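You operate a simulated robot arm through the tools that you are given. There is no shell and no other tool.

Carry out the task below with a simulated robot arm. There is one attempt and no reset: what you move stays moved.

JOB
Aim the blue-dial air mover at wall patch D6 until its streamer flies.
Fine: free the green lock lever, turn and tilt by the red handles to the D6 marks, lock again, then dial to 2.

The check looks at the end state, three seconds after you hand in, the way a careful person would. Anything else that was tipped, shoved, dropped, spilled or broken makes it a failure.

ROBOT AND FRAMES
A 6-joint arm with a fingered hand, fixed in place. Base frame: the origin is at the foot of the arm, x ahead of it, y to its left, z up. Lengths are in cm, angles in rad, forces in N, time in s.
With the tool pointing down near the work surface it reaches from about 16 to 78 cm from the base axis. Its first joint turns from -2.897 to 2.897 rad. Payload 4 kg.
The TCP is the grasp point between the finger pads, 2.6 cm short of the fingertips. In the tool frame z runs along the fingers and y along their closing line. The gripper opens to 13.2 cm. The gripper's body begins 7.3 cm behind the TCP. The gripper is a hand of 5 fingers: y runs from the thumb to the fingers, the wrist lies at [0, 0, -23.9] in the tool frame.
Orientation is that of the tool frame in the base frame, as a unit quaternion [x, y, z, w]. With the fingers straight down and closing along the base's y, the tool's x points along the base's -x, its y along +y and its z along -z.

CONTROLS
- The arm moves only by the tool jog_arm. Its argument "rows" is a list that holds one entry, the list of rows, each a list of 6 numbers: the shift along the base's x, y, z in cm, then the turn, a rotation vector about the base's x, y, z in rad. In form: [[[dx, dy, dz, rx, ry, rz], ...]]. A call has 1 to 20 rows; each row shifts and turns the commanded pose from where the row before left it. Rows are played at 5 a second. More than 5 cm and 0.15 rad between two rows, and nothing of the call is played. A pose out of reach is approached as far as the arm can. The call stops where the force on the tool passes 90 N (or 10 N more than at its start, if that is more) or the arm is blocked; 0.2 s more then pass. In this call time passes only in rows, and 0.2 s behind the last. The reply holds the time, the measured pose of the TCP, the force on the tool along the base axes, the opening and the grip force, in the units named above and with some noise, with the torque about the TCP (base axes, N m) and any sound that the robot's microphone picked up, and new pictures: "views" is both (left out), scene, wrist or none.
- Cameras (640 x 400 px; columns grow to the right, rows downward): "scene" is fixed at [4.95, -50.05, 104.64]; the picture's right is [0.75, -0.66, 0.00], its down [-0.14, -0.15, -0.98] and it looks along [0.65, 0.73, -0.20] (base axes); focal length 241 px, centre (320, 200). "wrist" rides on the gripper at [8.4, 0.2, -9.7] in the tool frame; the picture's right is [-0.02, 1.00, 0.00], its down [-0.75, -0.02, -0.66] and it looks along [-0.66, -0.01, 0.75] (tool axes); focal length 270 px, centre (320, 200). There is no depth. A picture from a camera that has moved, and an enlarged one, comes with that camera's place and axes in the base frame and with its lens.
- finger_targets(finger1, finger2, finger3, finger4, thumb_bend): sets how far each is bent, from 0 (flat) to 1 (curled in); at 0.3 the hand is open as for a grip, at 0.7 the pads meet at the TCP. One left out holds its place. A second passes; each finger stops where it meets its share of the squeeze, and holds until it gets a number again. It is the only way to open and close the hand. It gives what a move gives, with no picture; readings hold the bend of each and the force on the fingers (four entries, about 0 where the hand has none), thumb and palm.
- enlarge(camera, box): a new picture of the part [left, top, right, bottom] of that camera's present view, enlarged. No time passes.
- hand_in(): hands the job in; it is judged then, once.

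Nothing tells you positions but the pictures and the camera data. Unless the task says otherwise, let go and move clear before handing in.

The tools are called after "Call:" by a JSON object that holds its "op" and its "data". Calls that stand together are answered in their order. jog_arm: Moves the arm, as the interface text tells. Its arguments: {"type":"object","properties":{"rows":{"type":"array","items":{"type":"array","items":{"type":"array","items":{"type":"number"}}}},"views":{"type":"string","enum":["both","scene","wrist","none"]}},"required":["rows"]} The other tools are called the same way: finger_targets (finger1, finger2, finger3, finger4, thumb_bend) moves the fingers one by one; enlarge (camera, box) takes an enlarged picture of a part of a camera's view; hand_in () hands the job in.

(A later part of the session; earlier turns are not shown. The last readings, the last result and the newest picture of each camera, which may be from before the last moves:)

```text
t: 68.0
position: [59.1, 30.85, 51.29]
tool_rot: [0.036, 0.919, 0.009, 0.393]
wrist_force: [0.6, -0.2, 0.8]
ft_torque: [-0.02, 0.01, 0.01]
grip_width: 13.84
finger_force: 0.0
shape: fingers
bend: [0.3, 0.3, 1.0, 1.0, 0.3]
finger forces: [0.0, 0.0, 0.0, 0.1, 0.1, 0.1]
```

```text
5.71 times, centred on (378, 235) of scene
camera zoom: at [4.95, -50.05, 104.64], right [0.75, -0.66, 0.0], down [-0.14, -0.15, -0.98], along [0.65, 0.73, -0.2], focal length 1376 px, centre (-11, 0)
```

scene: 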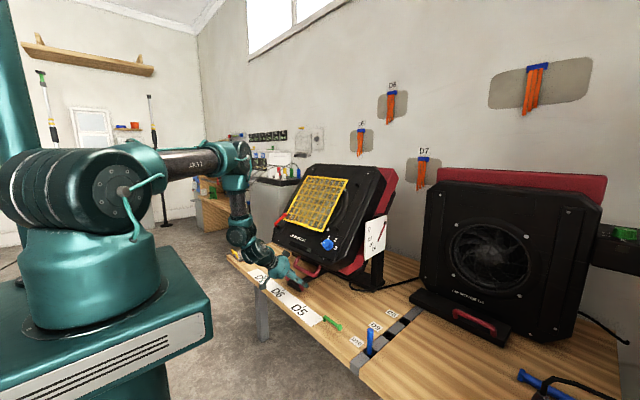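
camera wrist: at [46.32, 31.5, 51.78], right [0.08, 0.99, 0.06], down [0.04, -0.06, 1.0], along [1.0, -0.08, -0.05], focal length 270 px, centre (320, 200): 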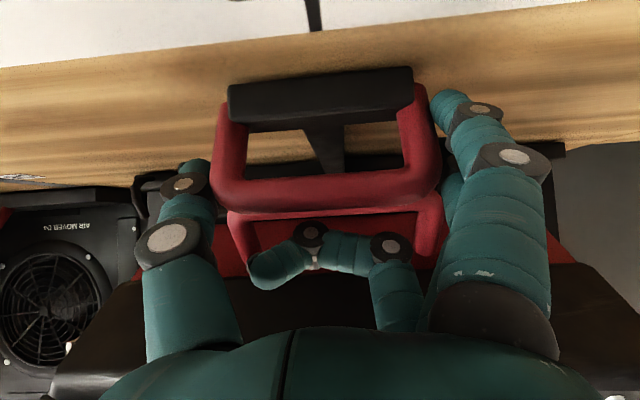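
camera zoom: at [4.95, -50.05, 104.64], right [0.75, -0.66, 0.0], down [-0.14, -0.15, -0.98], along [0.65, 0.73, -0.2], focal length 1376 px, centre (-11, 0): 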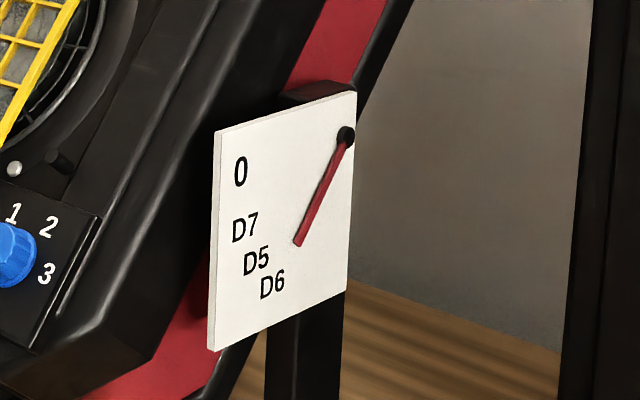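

Pan is exactly on the D6 tick. For the tilt I want a square-on look at the plate, so I'll back out and take the wrist camera round to the right side.

Call:
{"op": "jog_arm", "data": {"rows": [[[-1.5, 0, 0.8, 0, 0, 0], [-2, 0, 1.5, 0, 0, 0], [-1.6, -1, 2.5, 0, 0, 0], [0.3, -4.7, 1.0, 0, 0, 0.1], [0.3, -4.7, 1.0, 0, 0, 0.1], [0.3, -4.7, 1.0, 0, 0, 0.1], [0.3, -4.7, 1.0, 0, 0, 0.1], [0.3, -4.7, 1.0, 0, 0, 0.1], [1.5, -3.5, 2.5, 0, 0, 0.12], [1.5, -3.5, 2.5, 0, 0, 0.12], [1.5, -3.5, 2.5, 0, 0, 0.12]]], "views": "both"}}

```text
t: 70.4
position: [60.06, -4.78, 68.58]
tool_rot: [-0.352, 0.85, 0.172, 0.353]
wrist_force: [1.2, -0.1, 0.6]
ft_torque: [0.0, 0.02, -0.01]
grip_width: 13.85
finger_force: 0.1
shape: fingers
bend: [0.3, 0.3, 1.0, 1.0, 0.3]
finger forces: [0.1, 0.0, 0.0, 0.1, 0.0, 0.0]
camera wrist: at [51.09, -13.84, 69.0], right [-0.71, 0.7, 0.06], down [0.08, -0.01, 1.0], along [0.7, 0.71, -0.05], focal length 270 px, centre (320, 200)
```

scene: 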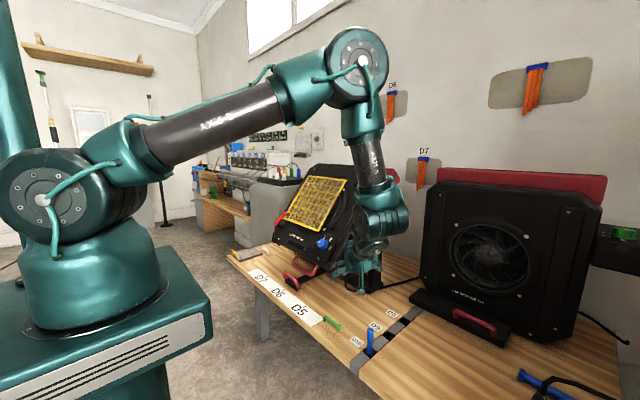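
wrist: 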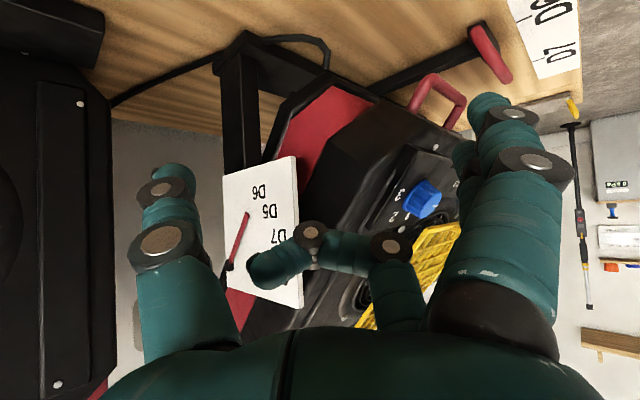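

Call:
{"op": "enlarge", "data": {"camera": "wrist", "box": [205, 145, 325, 315]}}

```text
2.35 times, centred on (265, 230) of wrist
camera zoom: at [51.09, -13.84, 69.0], right [-0.71, 0.7, 0.06], down [0.08, -0.01, 1.0], along [0.7, 0.71, -0.05], focal length 636 px, centre (449, 129)
```

zoom: 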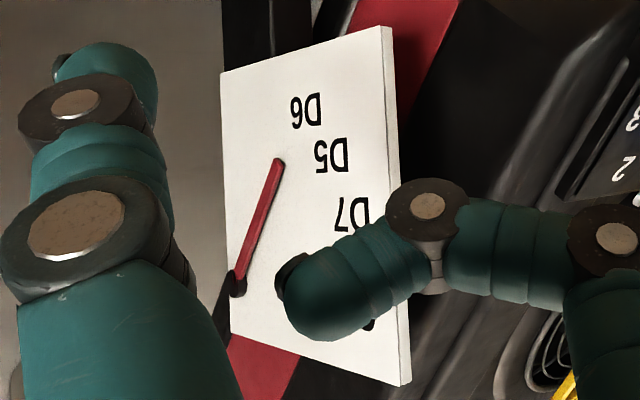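

Square-on geometry gives pointer ≈ 52.3°, D6 ≈ 48.2°, so I overshot by about 4°. I'll bring it back by pinching the ends of the body handle between thumb and fingers and lifting a little. First back to the front.

Call:
{"op": "jog_arm", "data": {"rows": [[[-1.5, 3.5, -2.3, 0, 0, -0.11], [-1.5, 3.5, -2.3, 0, 0, -0.11], [-1.5, 3.5, -2.0, 0, 0, -0.11], [-0.2, 4.7, -0.5, 0, 0, -0.09], [-0.2, 4.7, -0.5, 0, 0, -0.09], [-0.1, 4.7, -0.5, 0, 0, -0.09], [0, 4.7, -0.5, 0, 0, -0.09], [0, 4.7, -0.5, 0, 0, -0.09], [0, 2.2, 0, -0.03, 0, 0], [0, 0, 0, -0.03, 0, 0]]], "views": "none"}}

Call:
{"op": "finger_targets", "data": {"finger1": 0.2, "finger2": 0.2, "finger3": 0.2, "finger4": 0.2, "thumb_bend": 0.2}}

Call:
{"op": "jog_arm", "data": {"rows": [[[0, 0, 0, 0, 0, 0]]], "views": "both"}}

```text
t: 72.6
position: [55.15, 31.81, 59.48]
tool_rot: [-0.013, 0.921, -0.002, 0.39]
wrist_force: [0.6, 0.2, 0.2]
ft_torque: [0.02, 0.03, 0.0]
grip_width: 13.88
finger_force: 0.0
shape: fingers
bend: [0.3, 0.3, 1.0, 1.0, 0.3]
finger forces: [0.0, 0.1, 0.1, 0.0, 0.1, 0.0]
```

```text
t: 73.6
position: [54.99, 31.84, 59.46]
tool_rot: [-0.013, 0.92, -0.002, 0.392]
wrist_force: [-0.1, 0.0, 0.3]
ft_torque: [-0.01, 0.02, 0.01]
grip_width: 15.71
finger_force: 0.1
shape: fingers
bend: [0.2, 0.2, 0.2, 0.2, 0.21]
finger forces: [0.0, 0.0, 0.0, 0.0, 0.0, 0.0]
```

```text
t: 74.0
position: [55.17, 31.81, 59.41]
tool_rot: [-0.014, 0.92, -0.002, 0.392]
wrist_force: [0.5, 0.1, -0.9]
ft_torque: [-0.02, -0.01, 0.0]
grip_width: 15.74
finger_force: 0.0
shape: fingers
bend: [0.2, 0.2, 0.2, 0.2, 0.21]
finger forces: [0.0, 0.1, 0.0, 0.0, 0.1, 0.0]
camera wrist: at [42.17, 31.64, 59.98], right [-0.01, 1.0, 0.0], down [0.05, 0.0, 1.0], along [1.0, 0.01, -0.05], focal length 270 px, centre (320, 200)
```

scene: 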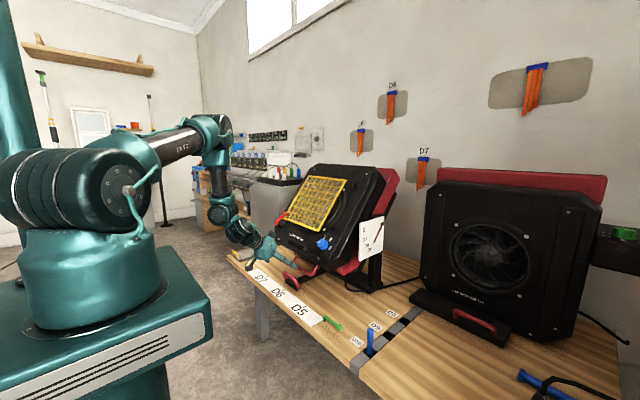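
wrist: 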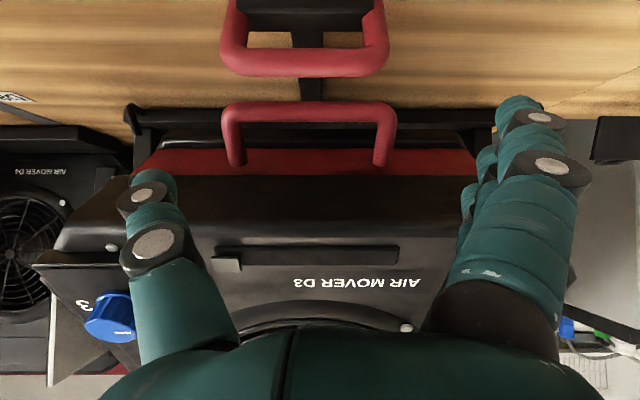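

Call:
{"op": "enlarge", "data": {"camera": "scene", "box": [268, 242, 348, 302]}}

Call:
{"op": "enlarge", "data": {"camera": "wrist", "box": [200, 60, 420, 180]}}

Call:
{"op": "enlarge", "data": {"camera": "scene", "box": [350, 200, 406, 270]}}

```text
6.67 times, centred on (308, 272) of scene
camera zoom: at [4.95, -50.05, 104.64], right [0.75, -0.66, 0.0], down [-0.14, -0.15, -0.98], along [0.65, 0.73, -0.2], focal length 1606 px, centre (400, -280)
```

zoom: 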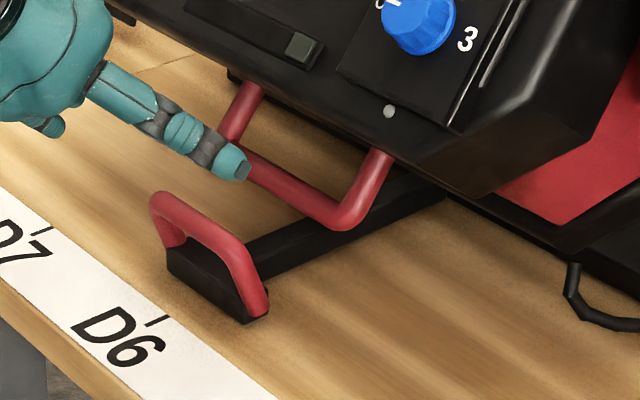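

```text
2.91 times, centred on (310, 120) of wrist
camera zoom: at [42.17, 31.64, 59.98], right [-0.01, 1.0, 0.0], down [0.05, 0.0, 1.0], along [1.0, 0.01, -0.05], focal length 786 px, centre (349, 433)
```

zoom: 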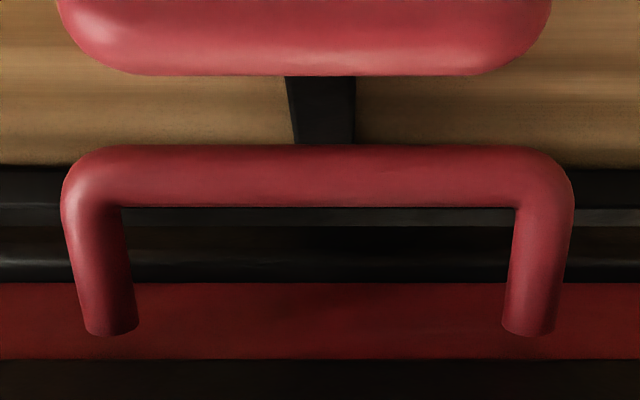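

```text
5.71 times, centred on (378, 235) of scene
camera zoom: at [4.95, -50.05, 104.64], right [0.75, -0.66, 0.0], down [-0.14, -0.15, -0.98], along [0.65, 0.73, -0.2], focal length 1376 px, centre (-11, 0)
```

zoom: 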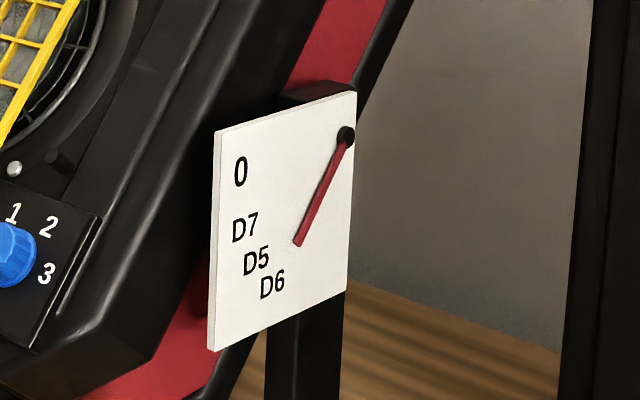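

The handle's ends are at y 24.2 and 37.9 (tube centres), at about (65.8, 51.4). I'll open wider, lean a touch more, and slide in around both ends.

Call:
{"op": "finger_targets", "data": {"finger1": 0.1, "finger2": 0.1, "finger3": 0.1, "finger4": 0.1, "thumb_bend": 0.1}}

Call:
{"op": "jog_arm", "data": {"rows": [[[1.5, -0.4, -1.0, 0, -0.035, 0], [1.4, -0.36, -0.9, 0, -0.035, 0], [1.5, 0, -1.3, 0, 0, 0], [1.5, 0, -1.3, 0, 0, 0]]], "views": "both"}}

```text
t: 75.0
position: [55.05, 31.76, 59.52]
tool_rot: [-0.014, 0.92, -0.002, 0.392]
wrist_force: [0.1, 0.0, 0.5]
ft_torque: [-0.02, 0.01, 0.01]
grip_width: 17.09
finger_force: 0.1
shape: fingers
bend: [0.1, 0.1, 0.1, 0.1, 0.11]
finger forces: [0.1, 0.1, 0.1, 0.1, 0.0, 0.0]
```

```text
t: 76.0
position: [61.02, 31.05, 55.05]
tool_rot: [-0.014, 0.906, -0.002, 0.423]
wrist_force: [0.7, 0.2, 1.2]
ft_torque: [0.0, 0.0, 0.04]
grip_width: 17.11
finger_force: 0.0
shape: fingers
bend: [0.1, 0.1, 0.1, 0.1, 0.11]
finger forces: [0.0, 0.0, 0.0, 0.1, 0.0, 0.1]
camera wrist: at [48.1, 30.96, 54.62], right [-0.01, 1.0, 0.0], down [-0.02, 0.0, 1.0], along [1.0, 0.01, 0.02], focal length 270 px, centre (320, 200)
```

scene: 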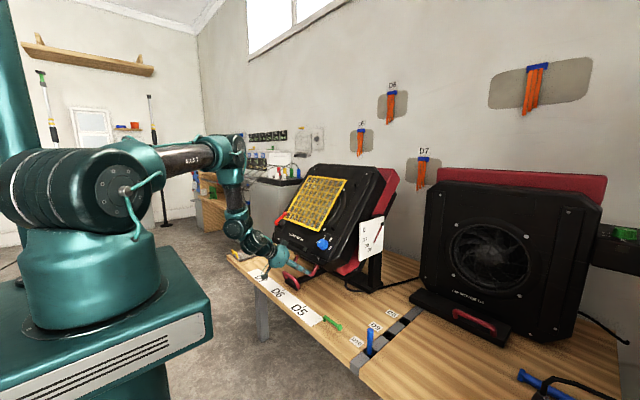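
wrist: 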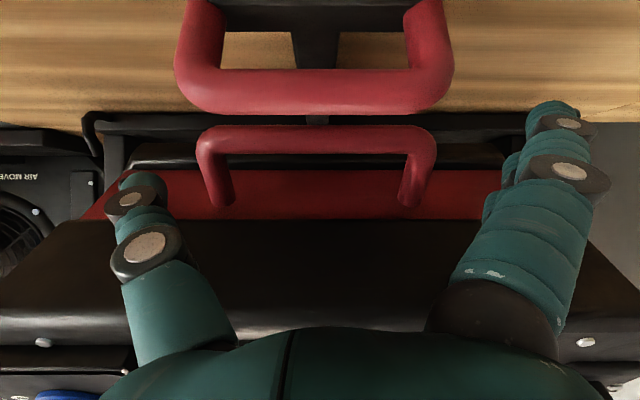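

Call:
{"op": "jog_arm", "data": {"rows": [[[1.3, 0, -1.1, 0, 0, 0], [1.3, 0, -1.1, 0, 0, 0], [1.3, 0, -1.1, 0, 0, 0]]], "views": "both"}}

Call:
{"op": "enlarge", "data": {"camera": "scene", "box": [258, 212, 348, 302]}}

```text
t: 76.8
position: [64.99, 31.14, 51.66]
tool_rot: [-0.013, 0.906, -0.003, 0.423]
wrist_force: [0.5, -1.5, 2.8]
ft_torque: [0.09, 0.16, -0.07]
grip_width: 17.45
finger_force: 2.8
shape: fingers
bend: [0.1, 0.1, 0.1, 0.1, 0.06]
finger forces: [2.8, 0.1, 0.0, 0.1, 2.3, 0.3]
camera wrist: at [52.0, 31.09, 51.21], right [-0.01, 1.0, 0.0], down [-0.02, 0.0, 1.0], along [1.0, 0.01, 0.02], focal length 270 px, centre (320, 200)
```

scene: 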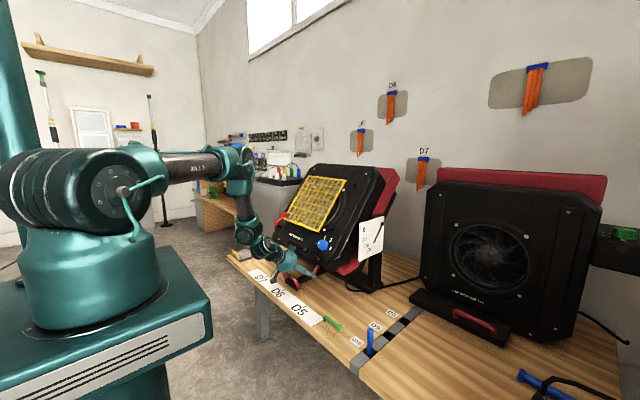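
wrist: 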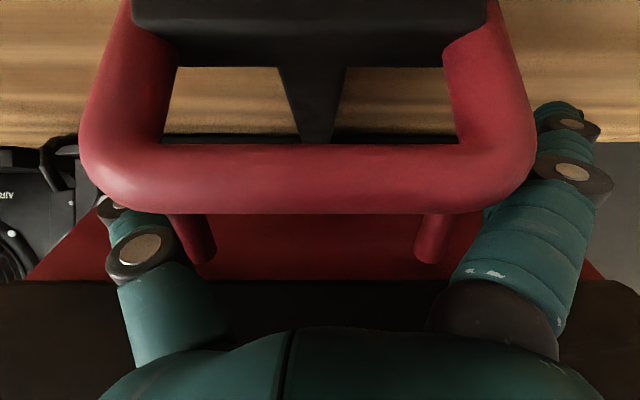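

```text
4.44 times, centred on (303, 257) of scene
camera zoom: at [4.95, -50.05, 104.64], right [0.75, -0.66, 0.0], down [-0.14, -0.15, -0.98], along [0.65, 0.73, -0.2], focal length 1071 px, centre (396, -53)
```

zoom: 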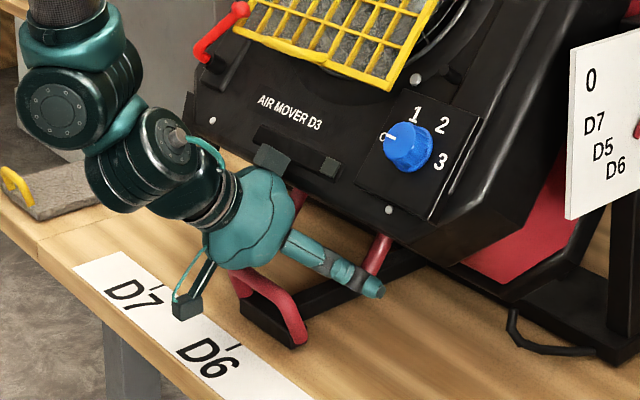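

Thumb is already touching the right end. I'll close fingers 2 and 3 onto the left end to pinch.

Call:
{"op": "finger_targets", "data": {"finger2": 0.25, "finger3": 0.25, "thumb_bend": 0.15}}

Call:
{"op": "enlarge", "data": {"camera": "wrist", "box": [0, 0, 640, 399]}}

Call:
{"op": "enlarge", "data": {"camera": "scene", "box": [258, 212, 348, 302]}}

```text
t: 77.8
position: [64.89, 31.14, 51.56]
tool_rot: [-0.013, 0.906, -0.003, 0.424]
wrist_force: [0.1, 0.1, 2.4]
ft_torque: [0.04, 0.1, -0.1]
grip_width: 17.37
finger_force: 4.2
shape: fingers
bend: [0.1, 0.25, 0.21, 0.1, 0.08]
finger forces: [2.5, 0.1, 2.4, 0.0, 4.1, 0.3]
```

```text
1.00 times, centred on (320, 200) of wrist (not enlarged: the box is as wide or as high as the picture)
camera zoom: at [51.99, 31.09, 51.23], right [-0.01, 1.0, 0.0], down [-0.02, 0.0, 1.0], along [1.0, 0.01, 0.02], focal length 270 px, centre (320, 200)
```

zoom: 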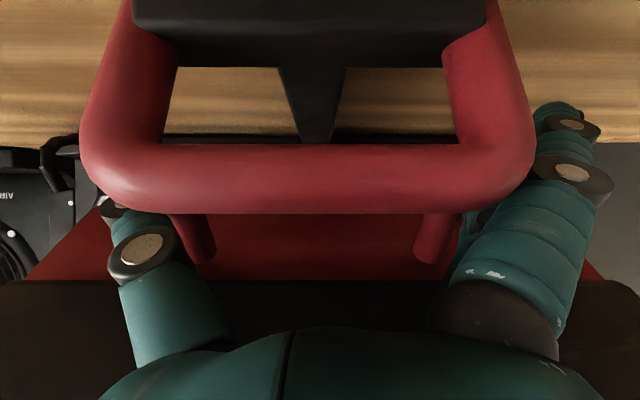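

```text
4.44 times, centred on (303, 257) of scene
camera zoom: at [4.95, -50.05, 104.64], right [0.75, -0.66, 0.0], down [-0.14, -0.15, -0.98], along [0.65, 0.73, -0.2], focal length 1071 px, centre (396, -53)
```

zoom: 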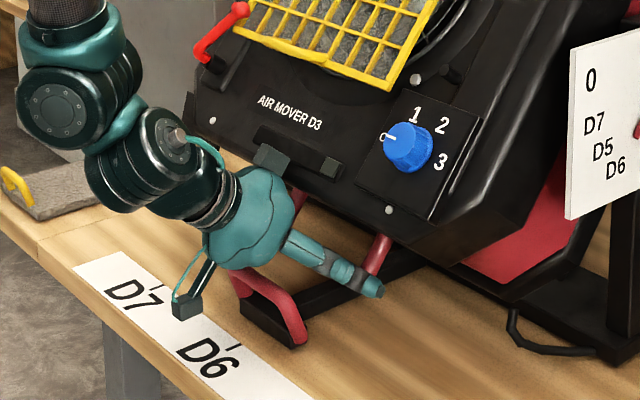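

Call:
{"op": "finger_targets", "data": {"finger1": 0.06, "finger3": 0.4, "finger4": 0.3, "thumb_bend": 0.3}}

```text
t: 78.8
position: [64.87, 31.28, 51.7]
tool_rot: [-0.013, 0.906, -0.003, 0.424]
wrist_force: [-1.9, 6.1, 1.6]
ft_torque: [-0.03, -0.06, 0.55]
grip_width: 17.73
finger_force: 11.4
shape: fingers
bend: [0.06, 0.25, 0.24, 0.23, 0.09]
finger forces: [0.4, 0.0, 10.5, 4.7, 6.8, 0.6]
```

Good pinch on both ends. Lifting gently along the arc by about 2 cm.

Call:
{"op": "jog_arm", "data": {"rows": [[[-0.42, 0, 0.35, 0, 0.017, 0], [-0.42, 0, 0.35, 0, 0.017, 0], [-0.42, 0, 0.35, 0, 0.017, 0]]], "views": "none"}}

Call:
{"op": "enlarge", "data": {"camera": "scene", "box": [350, 200, 406, 270]}}

Call:
{"op": "enlarge", "data": {"camera": "wrist", "box": [0, 0, 640, 399]}}

```text
t: 79.6
position: [63.51, 31.08, 52.68]
tool_rot: [-0.014, 0.917, -0.003, 0.399]
wrist_force: [2.3, 4.5, -1.6]
ft_torque: [-0.4, 0.02, 0.32]
grip_width: 17.7
finger_force: 9.9
shape: fingers
bend: [0.06, 0.25, 0.25, 0.24, 0.1]
finger forces: [0.0, 0.0, 8.7, 3.2, 7.4, 0.1]
```

```text
5.71 times, centred on (378, 235) of scene
camera zoom: at [4.95, -50.05, 104.64], right [0.75, -0.66, 0.0], down [-0.14, -0.15, -0.98], along [0.65, 0.73, -0.2], focal length 1376 px, centre (-11, 0)
```

zoom: 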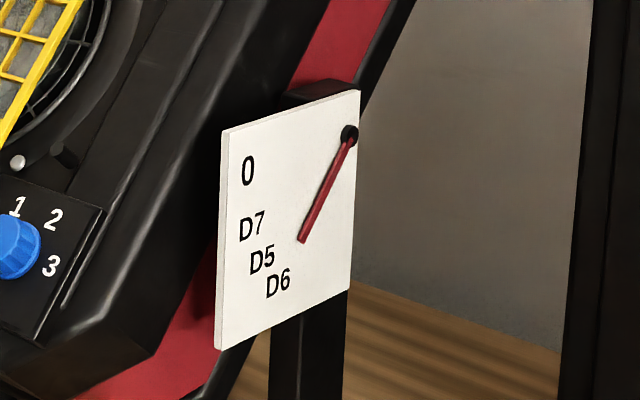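

```text
1.00 times, centred on (320, 200) of wrist (not enlarged: the box is as wide or as high as the picture)
camera zoom: at [50.67, 30.97, 52.96], right [-0.01, 1.0, 0.0], down [0.03, 0.0, 1.0], along [1.0, 0.01, -0.03], focal length 270 px, centre (320, 200)
```

zoom: 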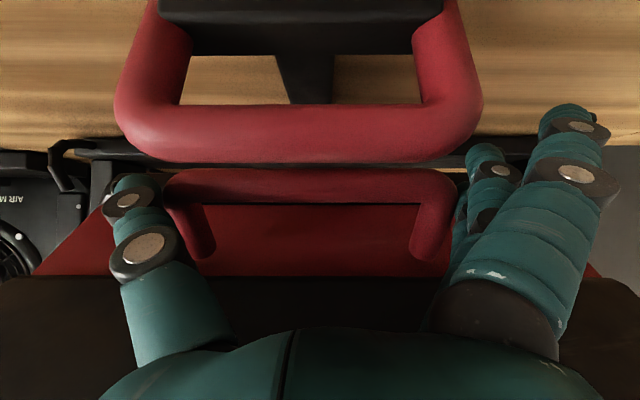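

The handle slipped in my light pinch, so the body barely moved. I'll go in deeper so the fingertips hook past the bar, squeeze harder, and lift again.

Call:
{"op": "finger_targets", "data": {"finger1": 0.05, "finger2": 0.1, "finger3": 0.1, "finger4": 0.1, "thumb_bend": 0.05}}

Call:
{"op": "jog_arm", "data": {"rows": [[[0.7, 0, -0.5, 0, -0.025, 0], [0.7, 0, -0.5, 0, -0.025, 0], [0.7, 0, -0.5, 0, 0, 0], [0.6, 0, -0.4, 0, 0, 0]]], "views": "wrist"}}

```text
t: 80.6
position: [63.63, 31.13, 52.73]
tool_rot: [-0.013, 0.916, -0.003, 0.4]
wrist_force: [0.9, 0.0, 0.7]
ft_torque: [-0.01, -0.02, -0.03]
grip_width: 17.77
finger_force: 0.0
shape: fingers
bend: [0.05, 0.1, 0.1, 0.1, 0.05]
finger forces: [0.0, 0.0, 0.1, 0.0, 0.1, 0.0]
```

```text
t: 81.6
position: [66.02, 31.56, 50.77]
tool_rot: [-0.015, 0.906, -0.001, 0.423]
wrist_force: [-71.1, -0.3, 36.7]
ft_torque: [0.01, -4.01, -1.36]
grip_width: 18.62
finger_force: 38.4
shape: fingers
bend: [0.05, 0.1, 0.1, 0.1, 0.0]
finger forces: [16.2, 0.0, 0.0, 0.0, 11.8, 49.0]
camera wrist: at [53.14, 31.35, 50.47], right [-0.01, 1.0, 0.0], down [-0.02, 0.0, 1.0], along [1.0, 0.01, 0.02], focal length 270 px, centre (320, 200)
```

wrist: 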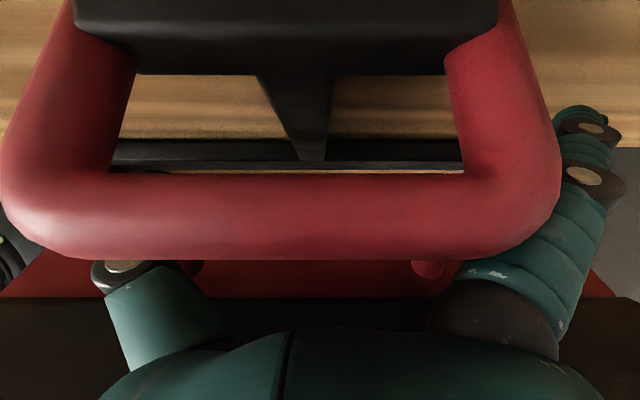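

Palm met the tiller handle — backing off at once.

Call:
{"op": "jog_arm", "data": {"rows": [[[-0.9, 0, 0.6, 0, 0, 0], [-0.9, 0, 0.7, 0, 0, 0]]], "views": "both"}}

Call:
{"op": "enlarge", "data": {"camera": "scene", "box": [258, 202, 408, 312]}}

```text
t: 82.2
position: [64.66, 31.15, 52.14]
tool_rot: [-0.013, 0.905, -0.002, 0.425]
wrist_force: [0.2, -1.2, 0.2]
ft_torque: [0.01, -0.03, -0.02]
grip_width: 17.87
finger_force: 0.0
shape: fingers
bend: [0.05, 0.1, 0.1, 0.1, 0.04]
finger forces: [0.0, 0.0, 0.0, 0.0, 0.3, 0.0]
camera wrist: at [51.69, 31.13, 51.71], right [-0.01, 1.0, 0.0], down [-0.02, 0.0, 1.0], along [1.0, 0.01, 0.02], focal length 270 px, centre (320, 200)
```

scene: 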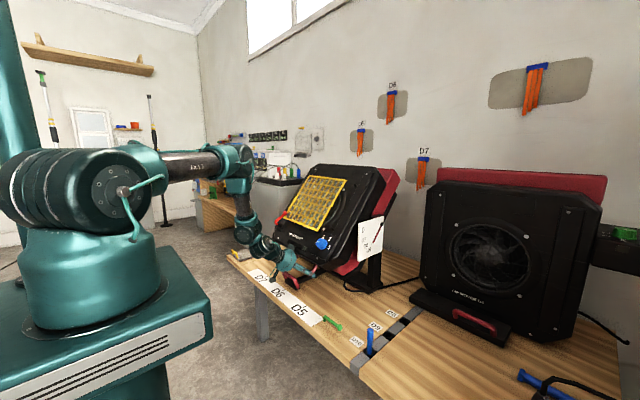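
wrist: 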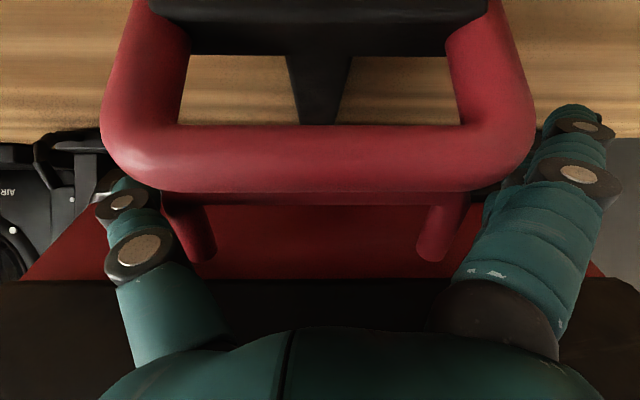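

```text
3.64 times, centred on (333, 257) of scene
camera zoom: at [4.95, -50.05, 104.64], right [0.75, -0.66, 0.0], down [-0.14, -0.15, -0.98], along [0.65, 0.73, -0.2], focal length 876 px, centre (273, -7)
```

zoom: 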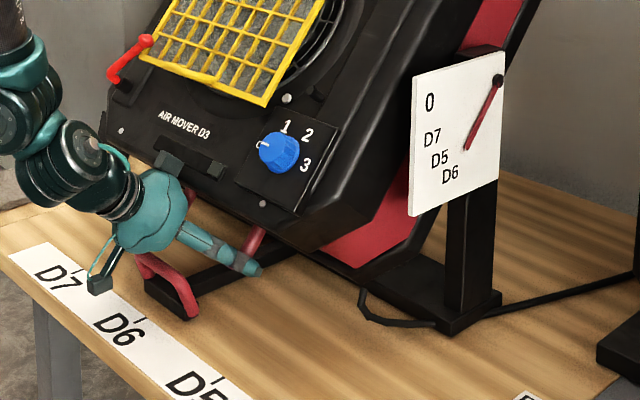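

Call:
{"op": "enlarge", "data": {"camera": "scene", "box": [270, 155, 410, 265]}}

```text
3.64 times, centred on (340, 210) of scene
camera zoom: at [4.95, -50.05, 104.64], right [0.75, -0.66, 0.0], down [-0.14, -0.15, -0.98], along [0.65, 0.73, -0.2], focal length 876 px, centre (247, 164)
```

zoom: 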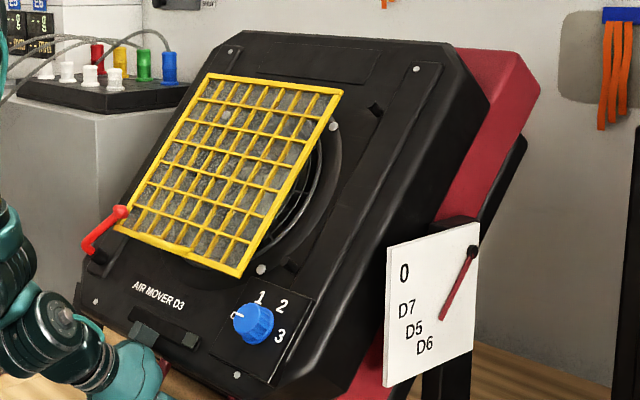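

Lifting at the handle is awkward with the tiller in the way. Instead I'll press lightly on the free top strip of the housing (above the grille), which turns the front back up. Retreating and going up first.

Call:
{"op": "jog_arm", "data": {"rows": [[[-1.5, 0, 1.25, 0, 0, 0], [-1.5, 0, 1.25, 0, 0, 0], [-1.5, 0, 1.25, 0, 0, 0], [-1.5, 0, 1.25, 0, 0, 0], [-0.5, -1.2, 3.3, 0, 0.06, 0], [-0.5, -1.2, 3.3, 0, 0.06, 0], [-0.5, -1.2, 3.3, 0, 0.06, 0], [-0.5, -1.2, 3.3, 0, 0.06, 0], [-0.5, -1.2, 3.3, 0, 0.06, 0], [-0.5, -1.2, 3.3, 0, 0.06, 0], [-0.5, -1.2, 3.3, 0, 0.06, 0]]], "views": "both"}}

Call:
{"op": "finger_targets", "data": {"finger1": 1.0, "finger2": 1.0, "finger3": 1.0, "finger4": 0.3, "thumb_bend": 1.0}}

Call:
{"op": "enlarge", "data": {"camera": "scene", "box": [350, 200, 406, 270]}}

Call:
{"op": "enlarge", "data": {"camera": "scene", "box": [268, 242, 348, 302]}}

```text
t: 84.0
position: [55.48, 27.41, 68.49]
tool_rot: [-0.023, 0.95, -0.001, 0.312]
wrist_force: [-7.7, 4.7, -2.9]
ft_torque: [-0.36, -0.09, 0.91]
grip_width: 17.82
finger_force: 4.2
shape: fingers
bend: [0.05, 0.1, 0.1, 0.01, 0.05]
finger forces: [0.0, 0.0, 0.0, 8.0, 0.1, 0.0]
stopped in row 8: the force on the tool passed its limit at 92 N (the readings are from after the stop); the commanded pose is now the measured one
camera wrist: at [42.9, 26.97, 71.12], right [-0.03, 1.0, 0.0], down [0.21, 0.01, 0.98], along [0.98, 0.03, -0.21], focal length 270 px, centre (320, 200)
```

scene: 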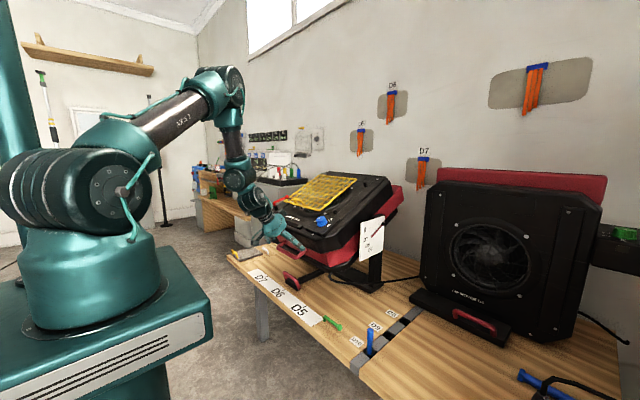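
wrist: 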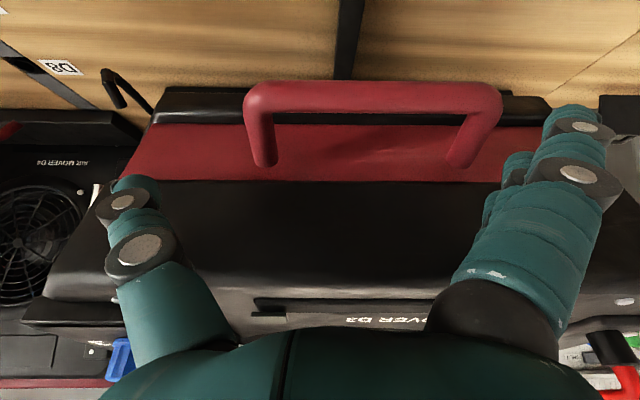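

```text
t: 85.0
position: [55.56, 27.33, 68.49]
tool_rot: [-0.023, 0.95, -0.001, 0.312]
wrist_force: [-17.7, 7.2, -5.2]
ft_torque: [-0.68, -0.27, 1.93]
grip_width: 3.89
finger_force: 8.9
shape: fingers
bend: [1.0, 0.87, 0.87, 0.02, 0.85]
finger forces: [0.0, 0.1, 0.1, 17.7, 0.1, 0.0]
```

```text
5.71 times, centred on (378, 235) of scene
camera zoom: at [4.95, -50.05, 104.64], right [0.75, -0.66, 0.0], down [-0.14, -0.15, -0.98], along [0.65, 0.73, -0.2], focal length 1376 px, centre (-11, 0)
```

zoom: 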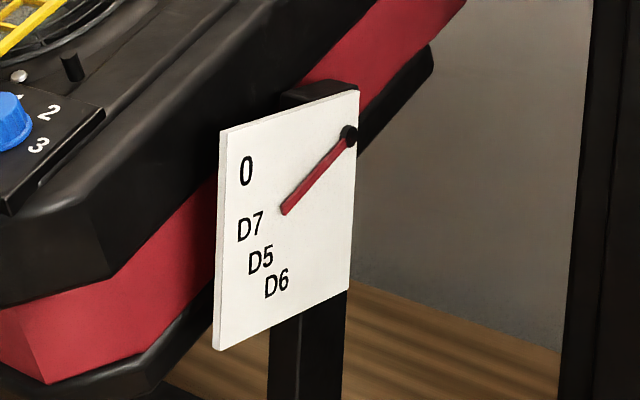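

```text
6.67 times, centred on (308, 272) of scene
camera zoom: at [4.95, -50.05, 104.64], right [0.75, -0.66, 0.0], down [-0.14, -0.15, -0.98], along [0.65, 0.73, -0.2], focal length 1606 px, centre (400, -280)
```

zoom: 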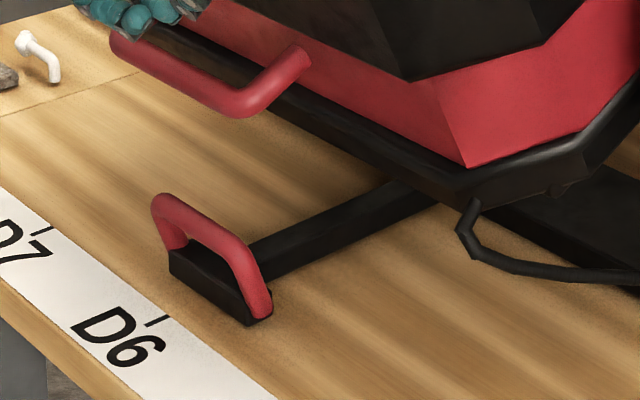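

The hand caught the handle on the way out and raised the body back to about 26° — harmless, but finger 4 is pressed against it. I'll back straight away from it.

Call:
{"op": "jog_arm", "data": {"rows": [[[-0.8, -0.2, 0, 0, 0, 0], [-1.2, 0, 0, 0, 0, 0]]], "views": "both"}}

Call:
{"op": "enlarge", "data": {"camera": "scene", "box": [255, 180, 415, 300]}}

```text
t: 85.6
position: [53.75, 27.0, 68.57]
tool_rot: [-0.021, 0.949, -0.001, 0.315]
wrist_force: [0.0, 0.1, -0.1]
ft_torque: [0.03, -0.02, -0.03]
grip_width: 3.98
finger_force: 0.1
shape: fingers
bend: [1.0, 0.93, 0.93, 0.18, 0.88]
finger forces: [0.0, 0.0, 0.0, 0.0, 0.0, 0.0]
camera wrist: at [41.0, 26.76, 71.14], right [-0.02, 1.0, 0.0], down [0.21, 0.01, 0.98], along [0.98, 0.02, -0.21], focal length 270 px, centre (320, 200)
```

scene: 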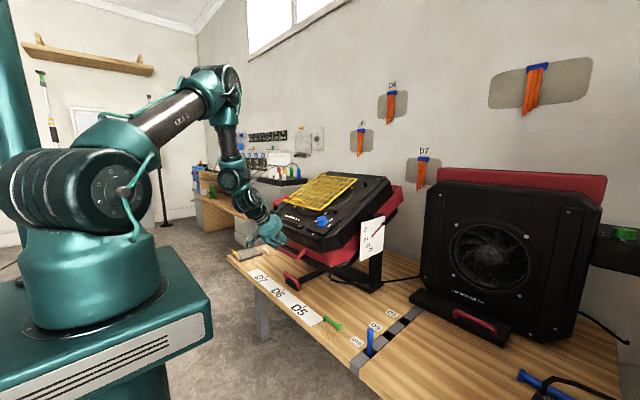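
wrist: 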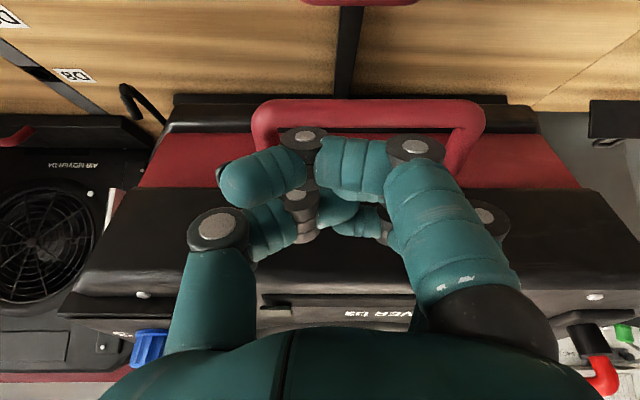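

```text
3.33 times, centred on (335, 240) of scene
camera zoom: at [4.95, -50.05, 104.64], right [0.75, -0.66, 0.0], down [-0.14, -0.15, -0.98], along [0.65, 0.73, -0.2], focal length 803 px, centre (270, 67)
```

zoom: 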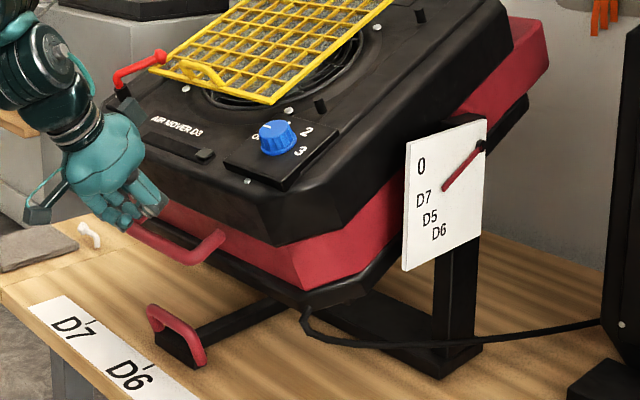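

Everything is free; tilt is ~25°, pan near D6. I'll redo the press from the right with fingers 3–4, this time stopping short and approaching 48° in small increments.

Call:
{"op": "finger_targets", "data": {"finger1": 1.0, "finger2": 1.0, "finger3": 0.3, "finger4": 0.3, "thumb_bend": 0.3}}

Call:
{"op": "jog_arm", "data": {"rows": [[[0, -3.3, 0, 0, 0, 0], [0, -3.3, 0, 0, 0, 0], [0, -3.2, 0, 0, 0, 0], [0.2, 0, -1.3, 0, 0, 0], [0.3, 0, -1.3, 0, 0, 0], [0.3, 0, -1.3, 0, 0, 0], [0.3, 0, -1.0, 0, -0.01, 0]]], "views": "both"}}

Call:
{"op": "enlarge", "data": {"camera": "scene", "box": [255, 190, 405, 310]}}

```text
t: 86.6
position: [53.5, 27.18, 68.48]
tool_rot: [-0.022, 0.949, -0.001, 0.313]
wrist_force: [0.4, 0.3, 0.5]
ft_torque: [0.01, 0.0, 0.0]
grip_width: 6.47
finger_force: 0.0
shape: fingers
bend: [1.0, 1.0, 0.3, 0.3, 0.3]
finger forces: [0.1, 0.0, 0.0, 0.0, 0.1, 0.0]
```

```text
t: 88.2
position: [54.78, 17.37, 63.44]
tool_rot: [-0.023, 0.947, 0.0, 0.319]
wrist_force: [0.5, -0.5, 0.6]
ft_torque: [0.03, 0.0, 0.01]
grip_width: 6.45
finger_force: 0.0
shape: fingers
bend: [1.0, 1.0, 0.3, 0.3, 0.3]
finger forces: [0.0, 0.0, 0.0, 0.1, 0.0, 0.0]
camera wrist: at [42.06, 16.94, 65.93], right [-0.03, 1.0, 0.0], down [0.2, 0.01, 0.98], along [0.98, 0.02, -0.2], focal length 270 px, centre (320, 200)
```

scene: 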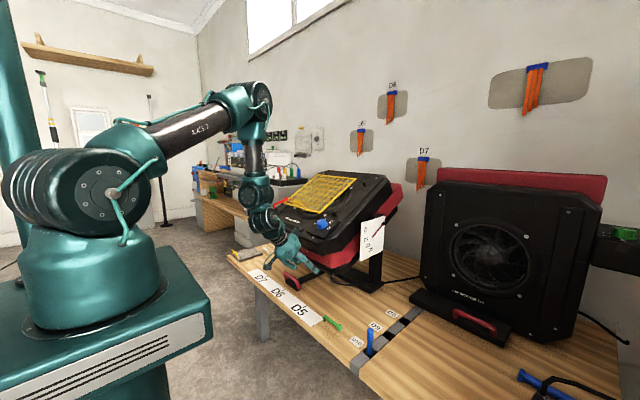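
wrist: 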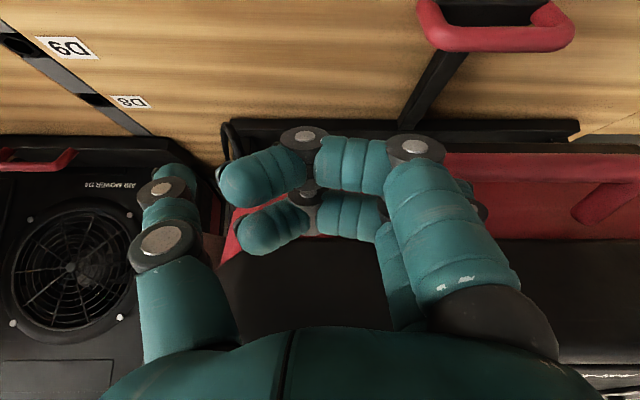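

```text
3.33 times, centred on (330, 250) of scene
camera zoom: at [4.95, -50.05, 104.64], right [0.75, -0.66, 0.0], down [-0.14, -0.15, -0.98], along [0.65, 0.73, -0.2], focal length 803 px, centre (287, 33)
```

zoom: 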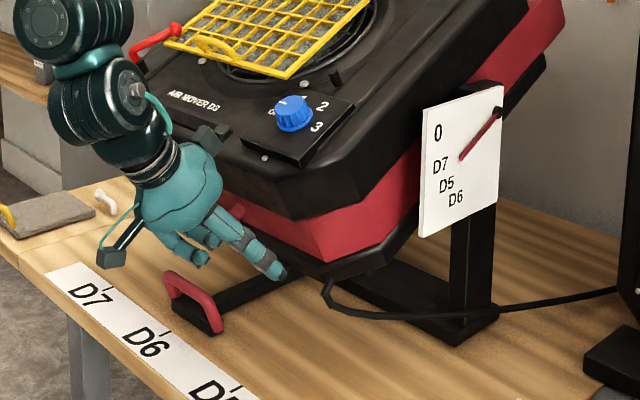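

Call:
{"op": "jog_arm", "data": {"rows": [[[0.2, 0, -0.75, 0, -0.012, 0], [0.25, 0, -0.75, 0, -0.012, 0], [0.3, 0, -0.75, 0, -0.012, 0], [0.4, 0, -0.95, 0, -0.013, 0], [0.5, 0, -0.95, 0, -0.013, 0], [0.6, 0, -0.9, 0, -0.013, 0], [0.6, 0, -0.9, 0, -0.013, 0]]], "views": "wrist"}}

Call:
{"op": "enlarge", "data": {"camera": "scene", "box": [255, 190, 405, 310]}}

```text
t: 89.8
position: [57.57, 17.34, 57.78]
tool_rot: [-0.022, 0.933, -0.002, 0.36]
wrist_force: [0.5, -0.1, -0.2]
ft_torque: [0.0, 0.0, -0.02]
grip_width: 6.45
finger_force: 0.0
shape: fingers
bend: [1.0, 1.0, 0.3, 0.3, 0.3]
finger forces: [0.0, 0.0, 0.0, 0.0, 0.1, 0.1]
camera wrist: at [44.67, 16.97, 59.08], right [-0.02, 1.0, -0.01], down [0.12, 0.01, 0.99], along [0.99, 0.02, -0.12], focal length 270 px, centre (320, 200)
```

wrist: 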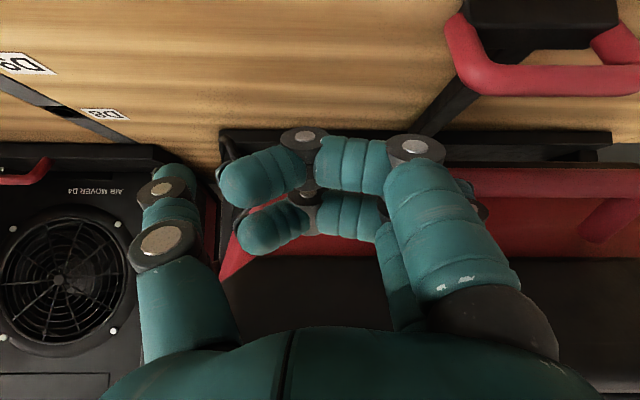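

```text
3.33 times, centred on (330, 250) of scene
camera zoom: at [4.95, -50.05, 104.64], right [0.75, -0.66, 0.0], down [-0.14, -0.15, -0.98], along [0.65, 0.73, -0.2], focal length 803 px, centre (287, 33)
```

zoom: 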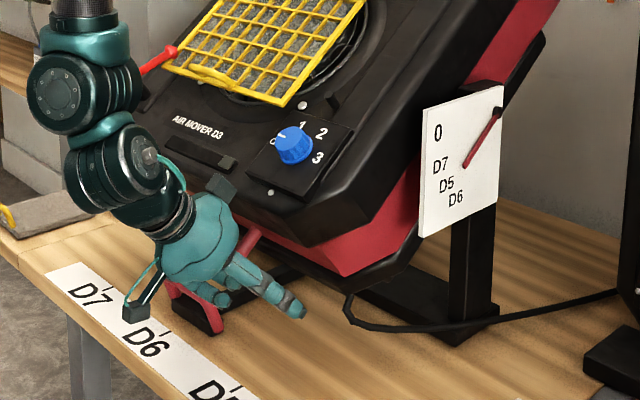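

Call:
{"op": "jog_arm", "data": {"rows": [[[0.7, 0, -0.95, 0, -0.02, 0], [0.75, 0, -0.9, 0, -0.02, 0], [0.8, 0, -0.85, 0, -0.02, 0], [0, 0, 0, 0, 0, 0], [0, 0, 0, 0, 0, 0]]], "views": "none"}}

Call:
{"op": "enlarge", "data": {"camera": "scene", "box": [350, 200, 406, 270]}}

Call:
{"op": "enlarge", "data": {"camera": "scene", "box": [255, 190, 405, 310]}}

```text
t: 91.0
position: [59.77, 17.35, 54.95]
tool_rot: [-0.023, 0.922, -0.003, 0.387]
wrist_force: [-0.3, -0.2, -0.1]
ft_torque: [-0.01, 0.03, -0.02]
grip_width: 6.47
finger_force: 0.1
shape: fingers
bend: [1.0, 1.0, 0.3, 0.3, 0.3]
finger forces: [0.0, 0.0, 0.1, 0.0, 0.1, 0.0]
```

```text
5.71 times, centred on (378, 235) of scene
camera zoom: at [4.95, -50.05, 104.64], right [0.75, -0.66, 0.0], down [-0.14, -0.15, -0.98], along [0.65, 0.73, -0.2], focal length 1376 px, centre (-11, 0)
```

zoom: 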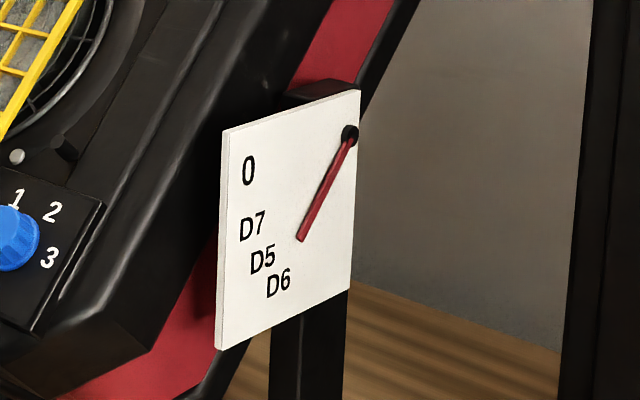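

```text
3.33 times, centred on (330, 250) of scene
camera zoom: at [4.95, -50.05, 104.64], right [0.75, -0.66, 0.0], down [-0.14, -0.15, -0.98], along [0.65, 0.73, -0.2], focal length 803 px, centre (287, 33)
```

zoom: 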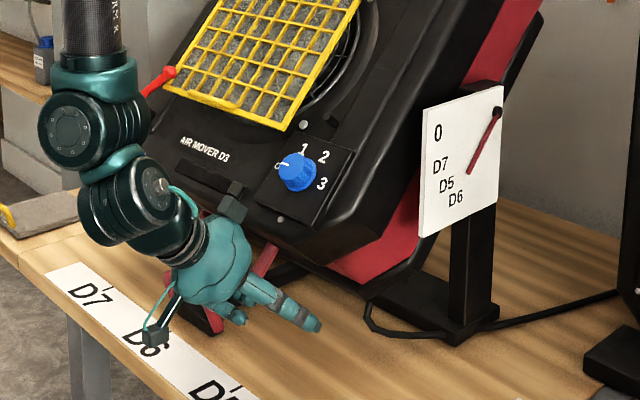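

Pointer at about 50°, D6 at about 48–49°: very close, and the arm has settled. Withdrawing gently.

Call:
{"op": "jog_arm", "data": {"rows": [[[-0.6, 0, 0.7, 0, 0, 0], [-1.0, -0.3, 1.1, 0, 0, 0], [-1.2, -0.8, 1.3, 0, 0, 0], [-1.2, -1.2, 1.4, 0, 0, 0]]], "views": "both"}}

Call:
{"op": "enlarge", "data": {"camera": "scene", "box": [350, 200, 406, 270]}}

```text
t: 92.0
position: [55.93, 15.05, 59.64]
tool_rot: [-0.022, 0.922, -0.003, 0.388]
wrist_force: [0.1, -0.8, 0.4]
ft_torque: [0.0, 0.0, 0.0]
grip_width: 6.45
finger_force: 0.0
shape: fingers
bend: [1.0, 1.0, 0.3, 0.3, 0.3]
finger forces: [0.0, 0.0, 0.0, 0.0, 0.0, 0.0]
camera wrist: at [42.98, 14.74, 60.22], right [-0.02, 1.0, -0.01], down [0.06, 0.01, 1.0], along [1.0, 0.02, -0.06], focal length 270 px, centre (320, 200)
```

scene: 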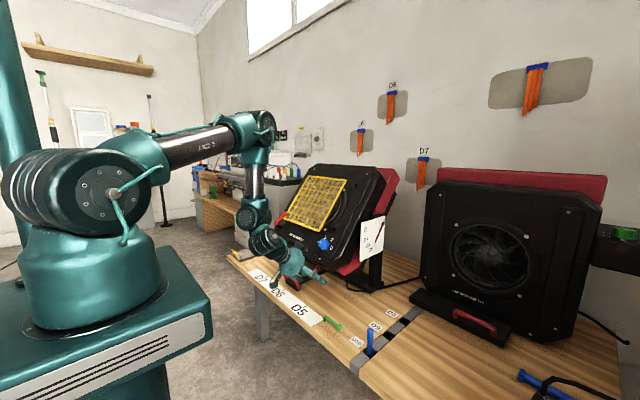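
wrist: 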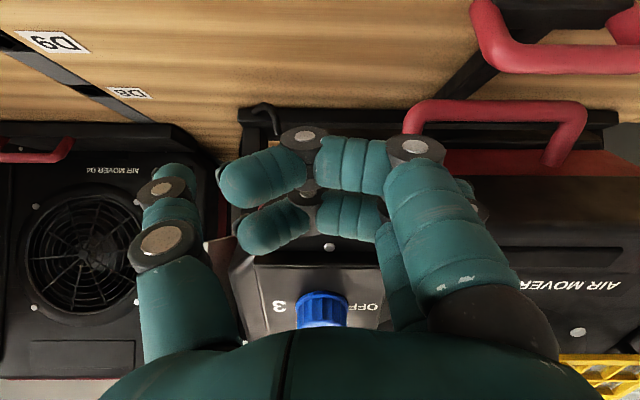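

```text
5.71 times, centred on (378, 235) of scene
camera zoom: at [4.95, -50.05, 104.64], right [0.75, -0.66, 0.0], down [-0.14, -0.15, -0.98], along [0.65, 0.73, -0.2], focal length 1376 px, centre (-11, 0)
```

zoom: 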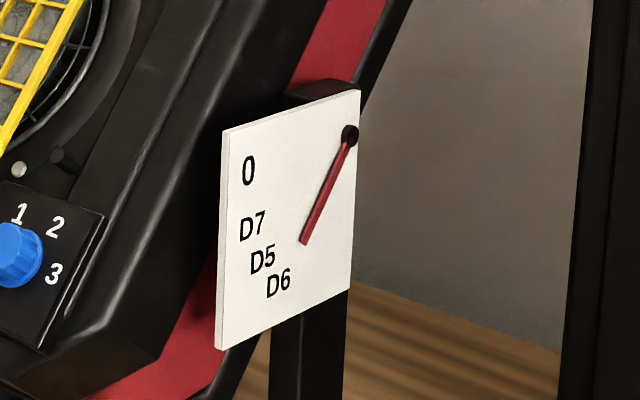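

Call:
{"op": "jog_arm", "data": {"rows": [[[0, -1, 0, 0, 0, 0], [0, 0, 0, 0, 0, 0], [0, 0, 0, 0, 0, 0], [0, 0, 0, 0, 0, 0], [0, 0, 0, 0, 0, 0]]], "views": "none"}}

Call:
{"op": "enlarge", "data": {"camera": "scene", "box": [362, 208, 394, 252]}}

Call:
{"op": "enlarge", "data": {"camera": "scene", "box": [255, 190, 405, 310]}}

```text
t: 93.2
position: [55.85, 13.95, 59.48]
tool_rot: [-0.023, 0.921, -0.002, 0.388]
wrist_force: [0.7, -0.8, 0.0]
ft_torque: [-0.02, 0.03, 0.0]
grip_width: 6.45
finger_force: 0.0
shape: fingers
bend: [1.0, 1.0, 0.3, 0.3, 0.3]
finger forces: [0.1, 0.0, 0.0, 0.0, 0.0, 0.0]
```

```text
9.09 times, centred on (378, 230) of scene
camera zoom: at [4.95, -50.05, 104.64], right [0.75, -0.66, 0.0], down [-0.14, -0.15, -0.98], along [0.65, 0.73, -0.2], focal length 2190 px, centre (-207, -73)
```

zoom: 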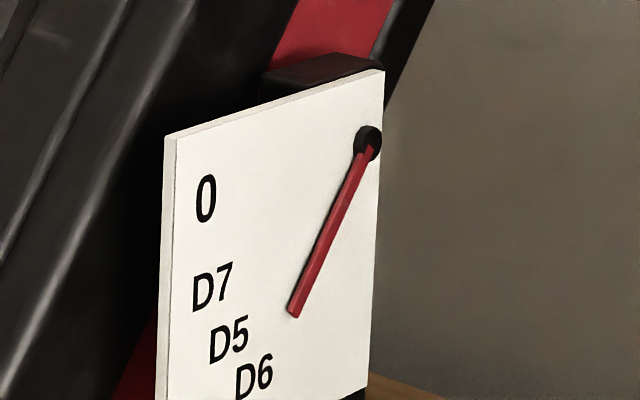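

```text
3.33 times, centred on (330, 250) of scene
camera zoom: at [4.95, -50.05, 104.64], right [0.75, -0.66, 0.0], down [-0.14, -0.15, -0.98], along [0.65, 0.73, -0.2], focal length 803 px, centre (287, 33)
```

zoom: 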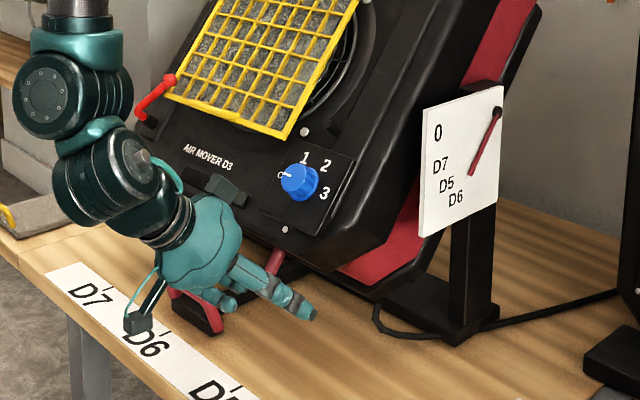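

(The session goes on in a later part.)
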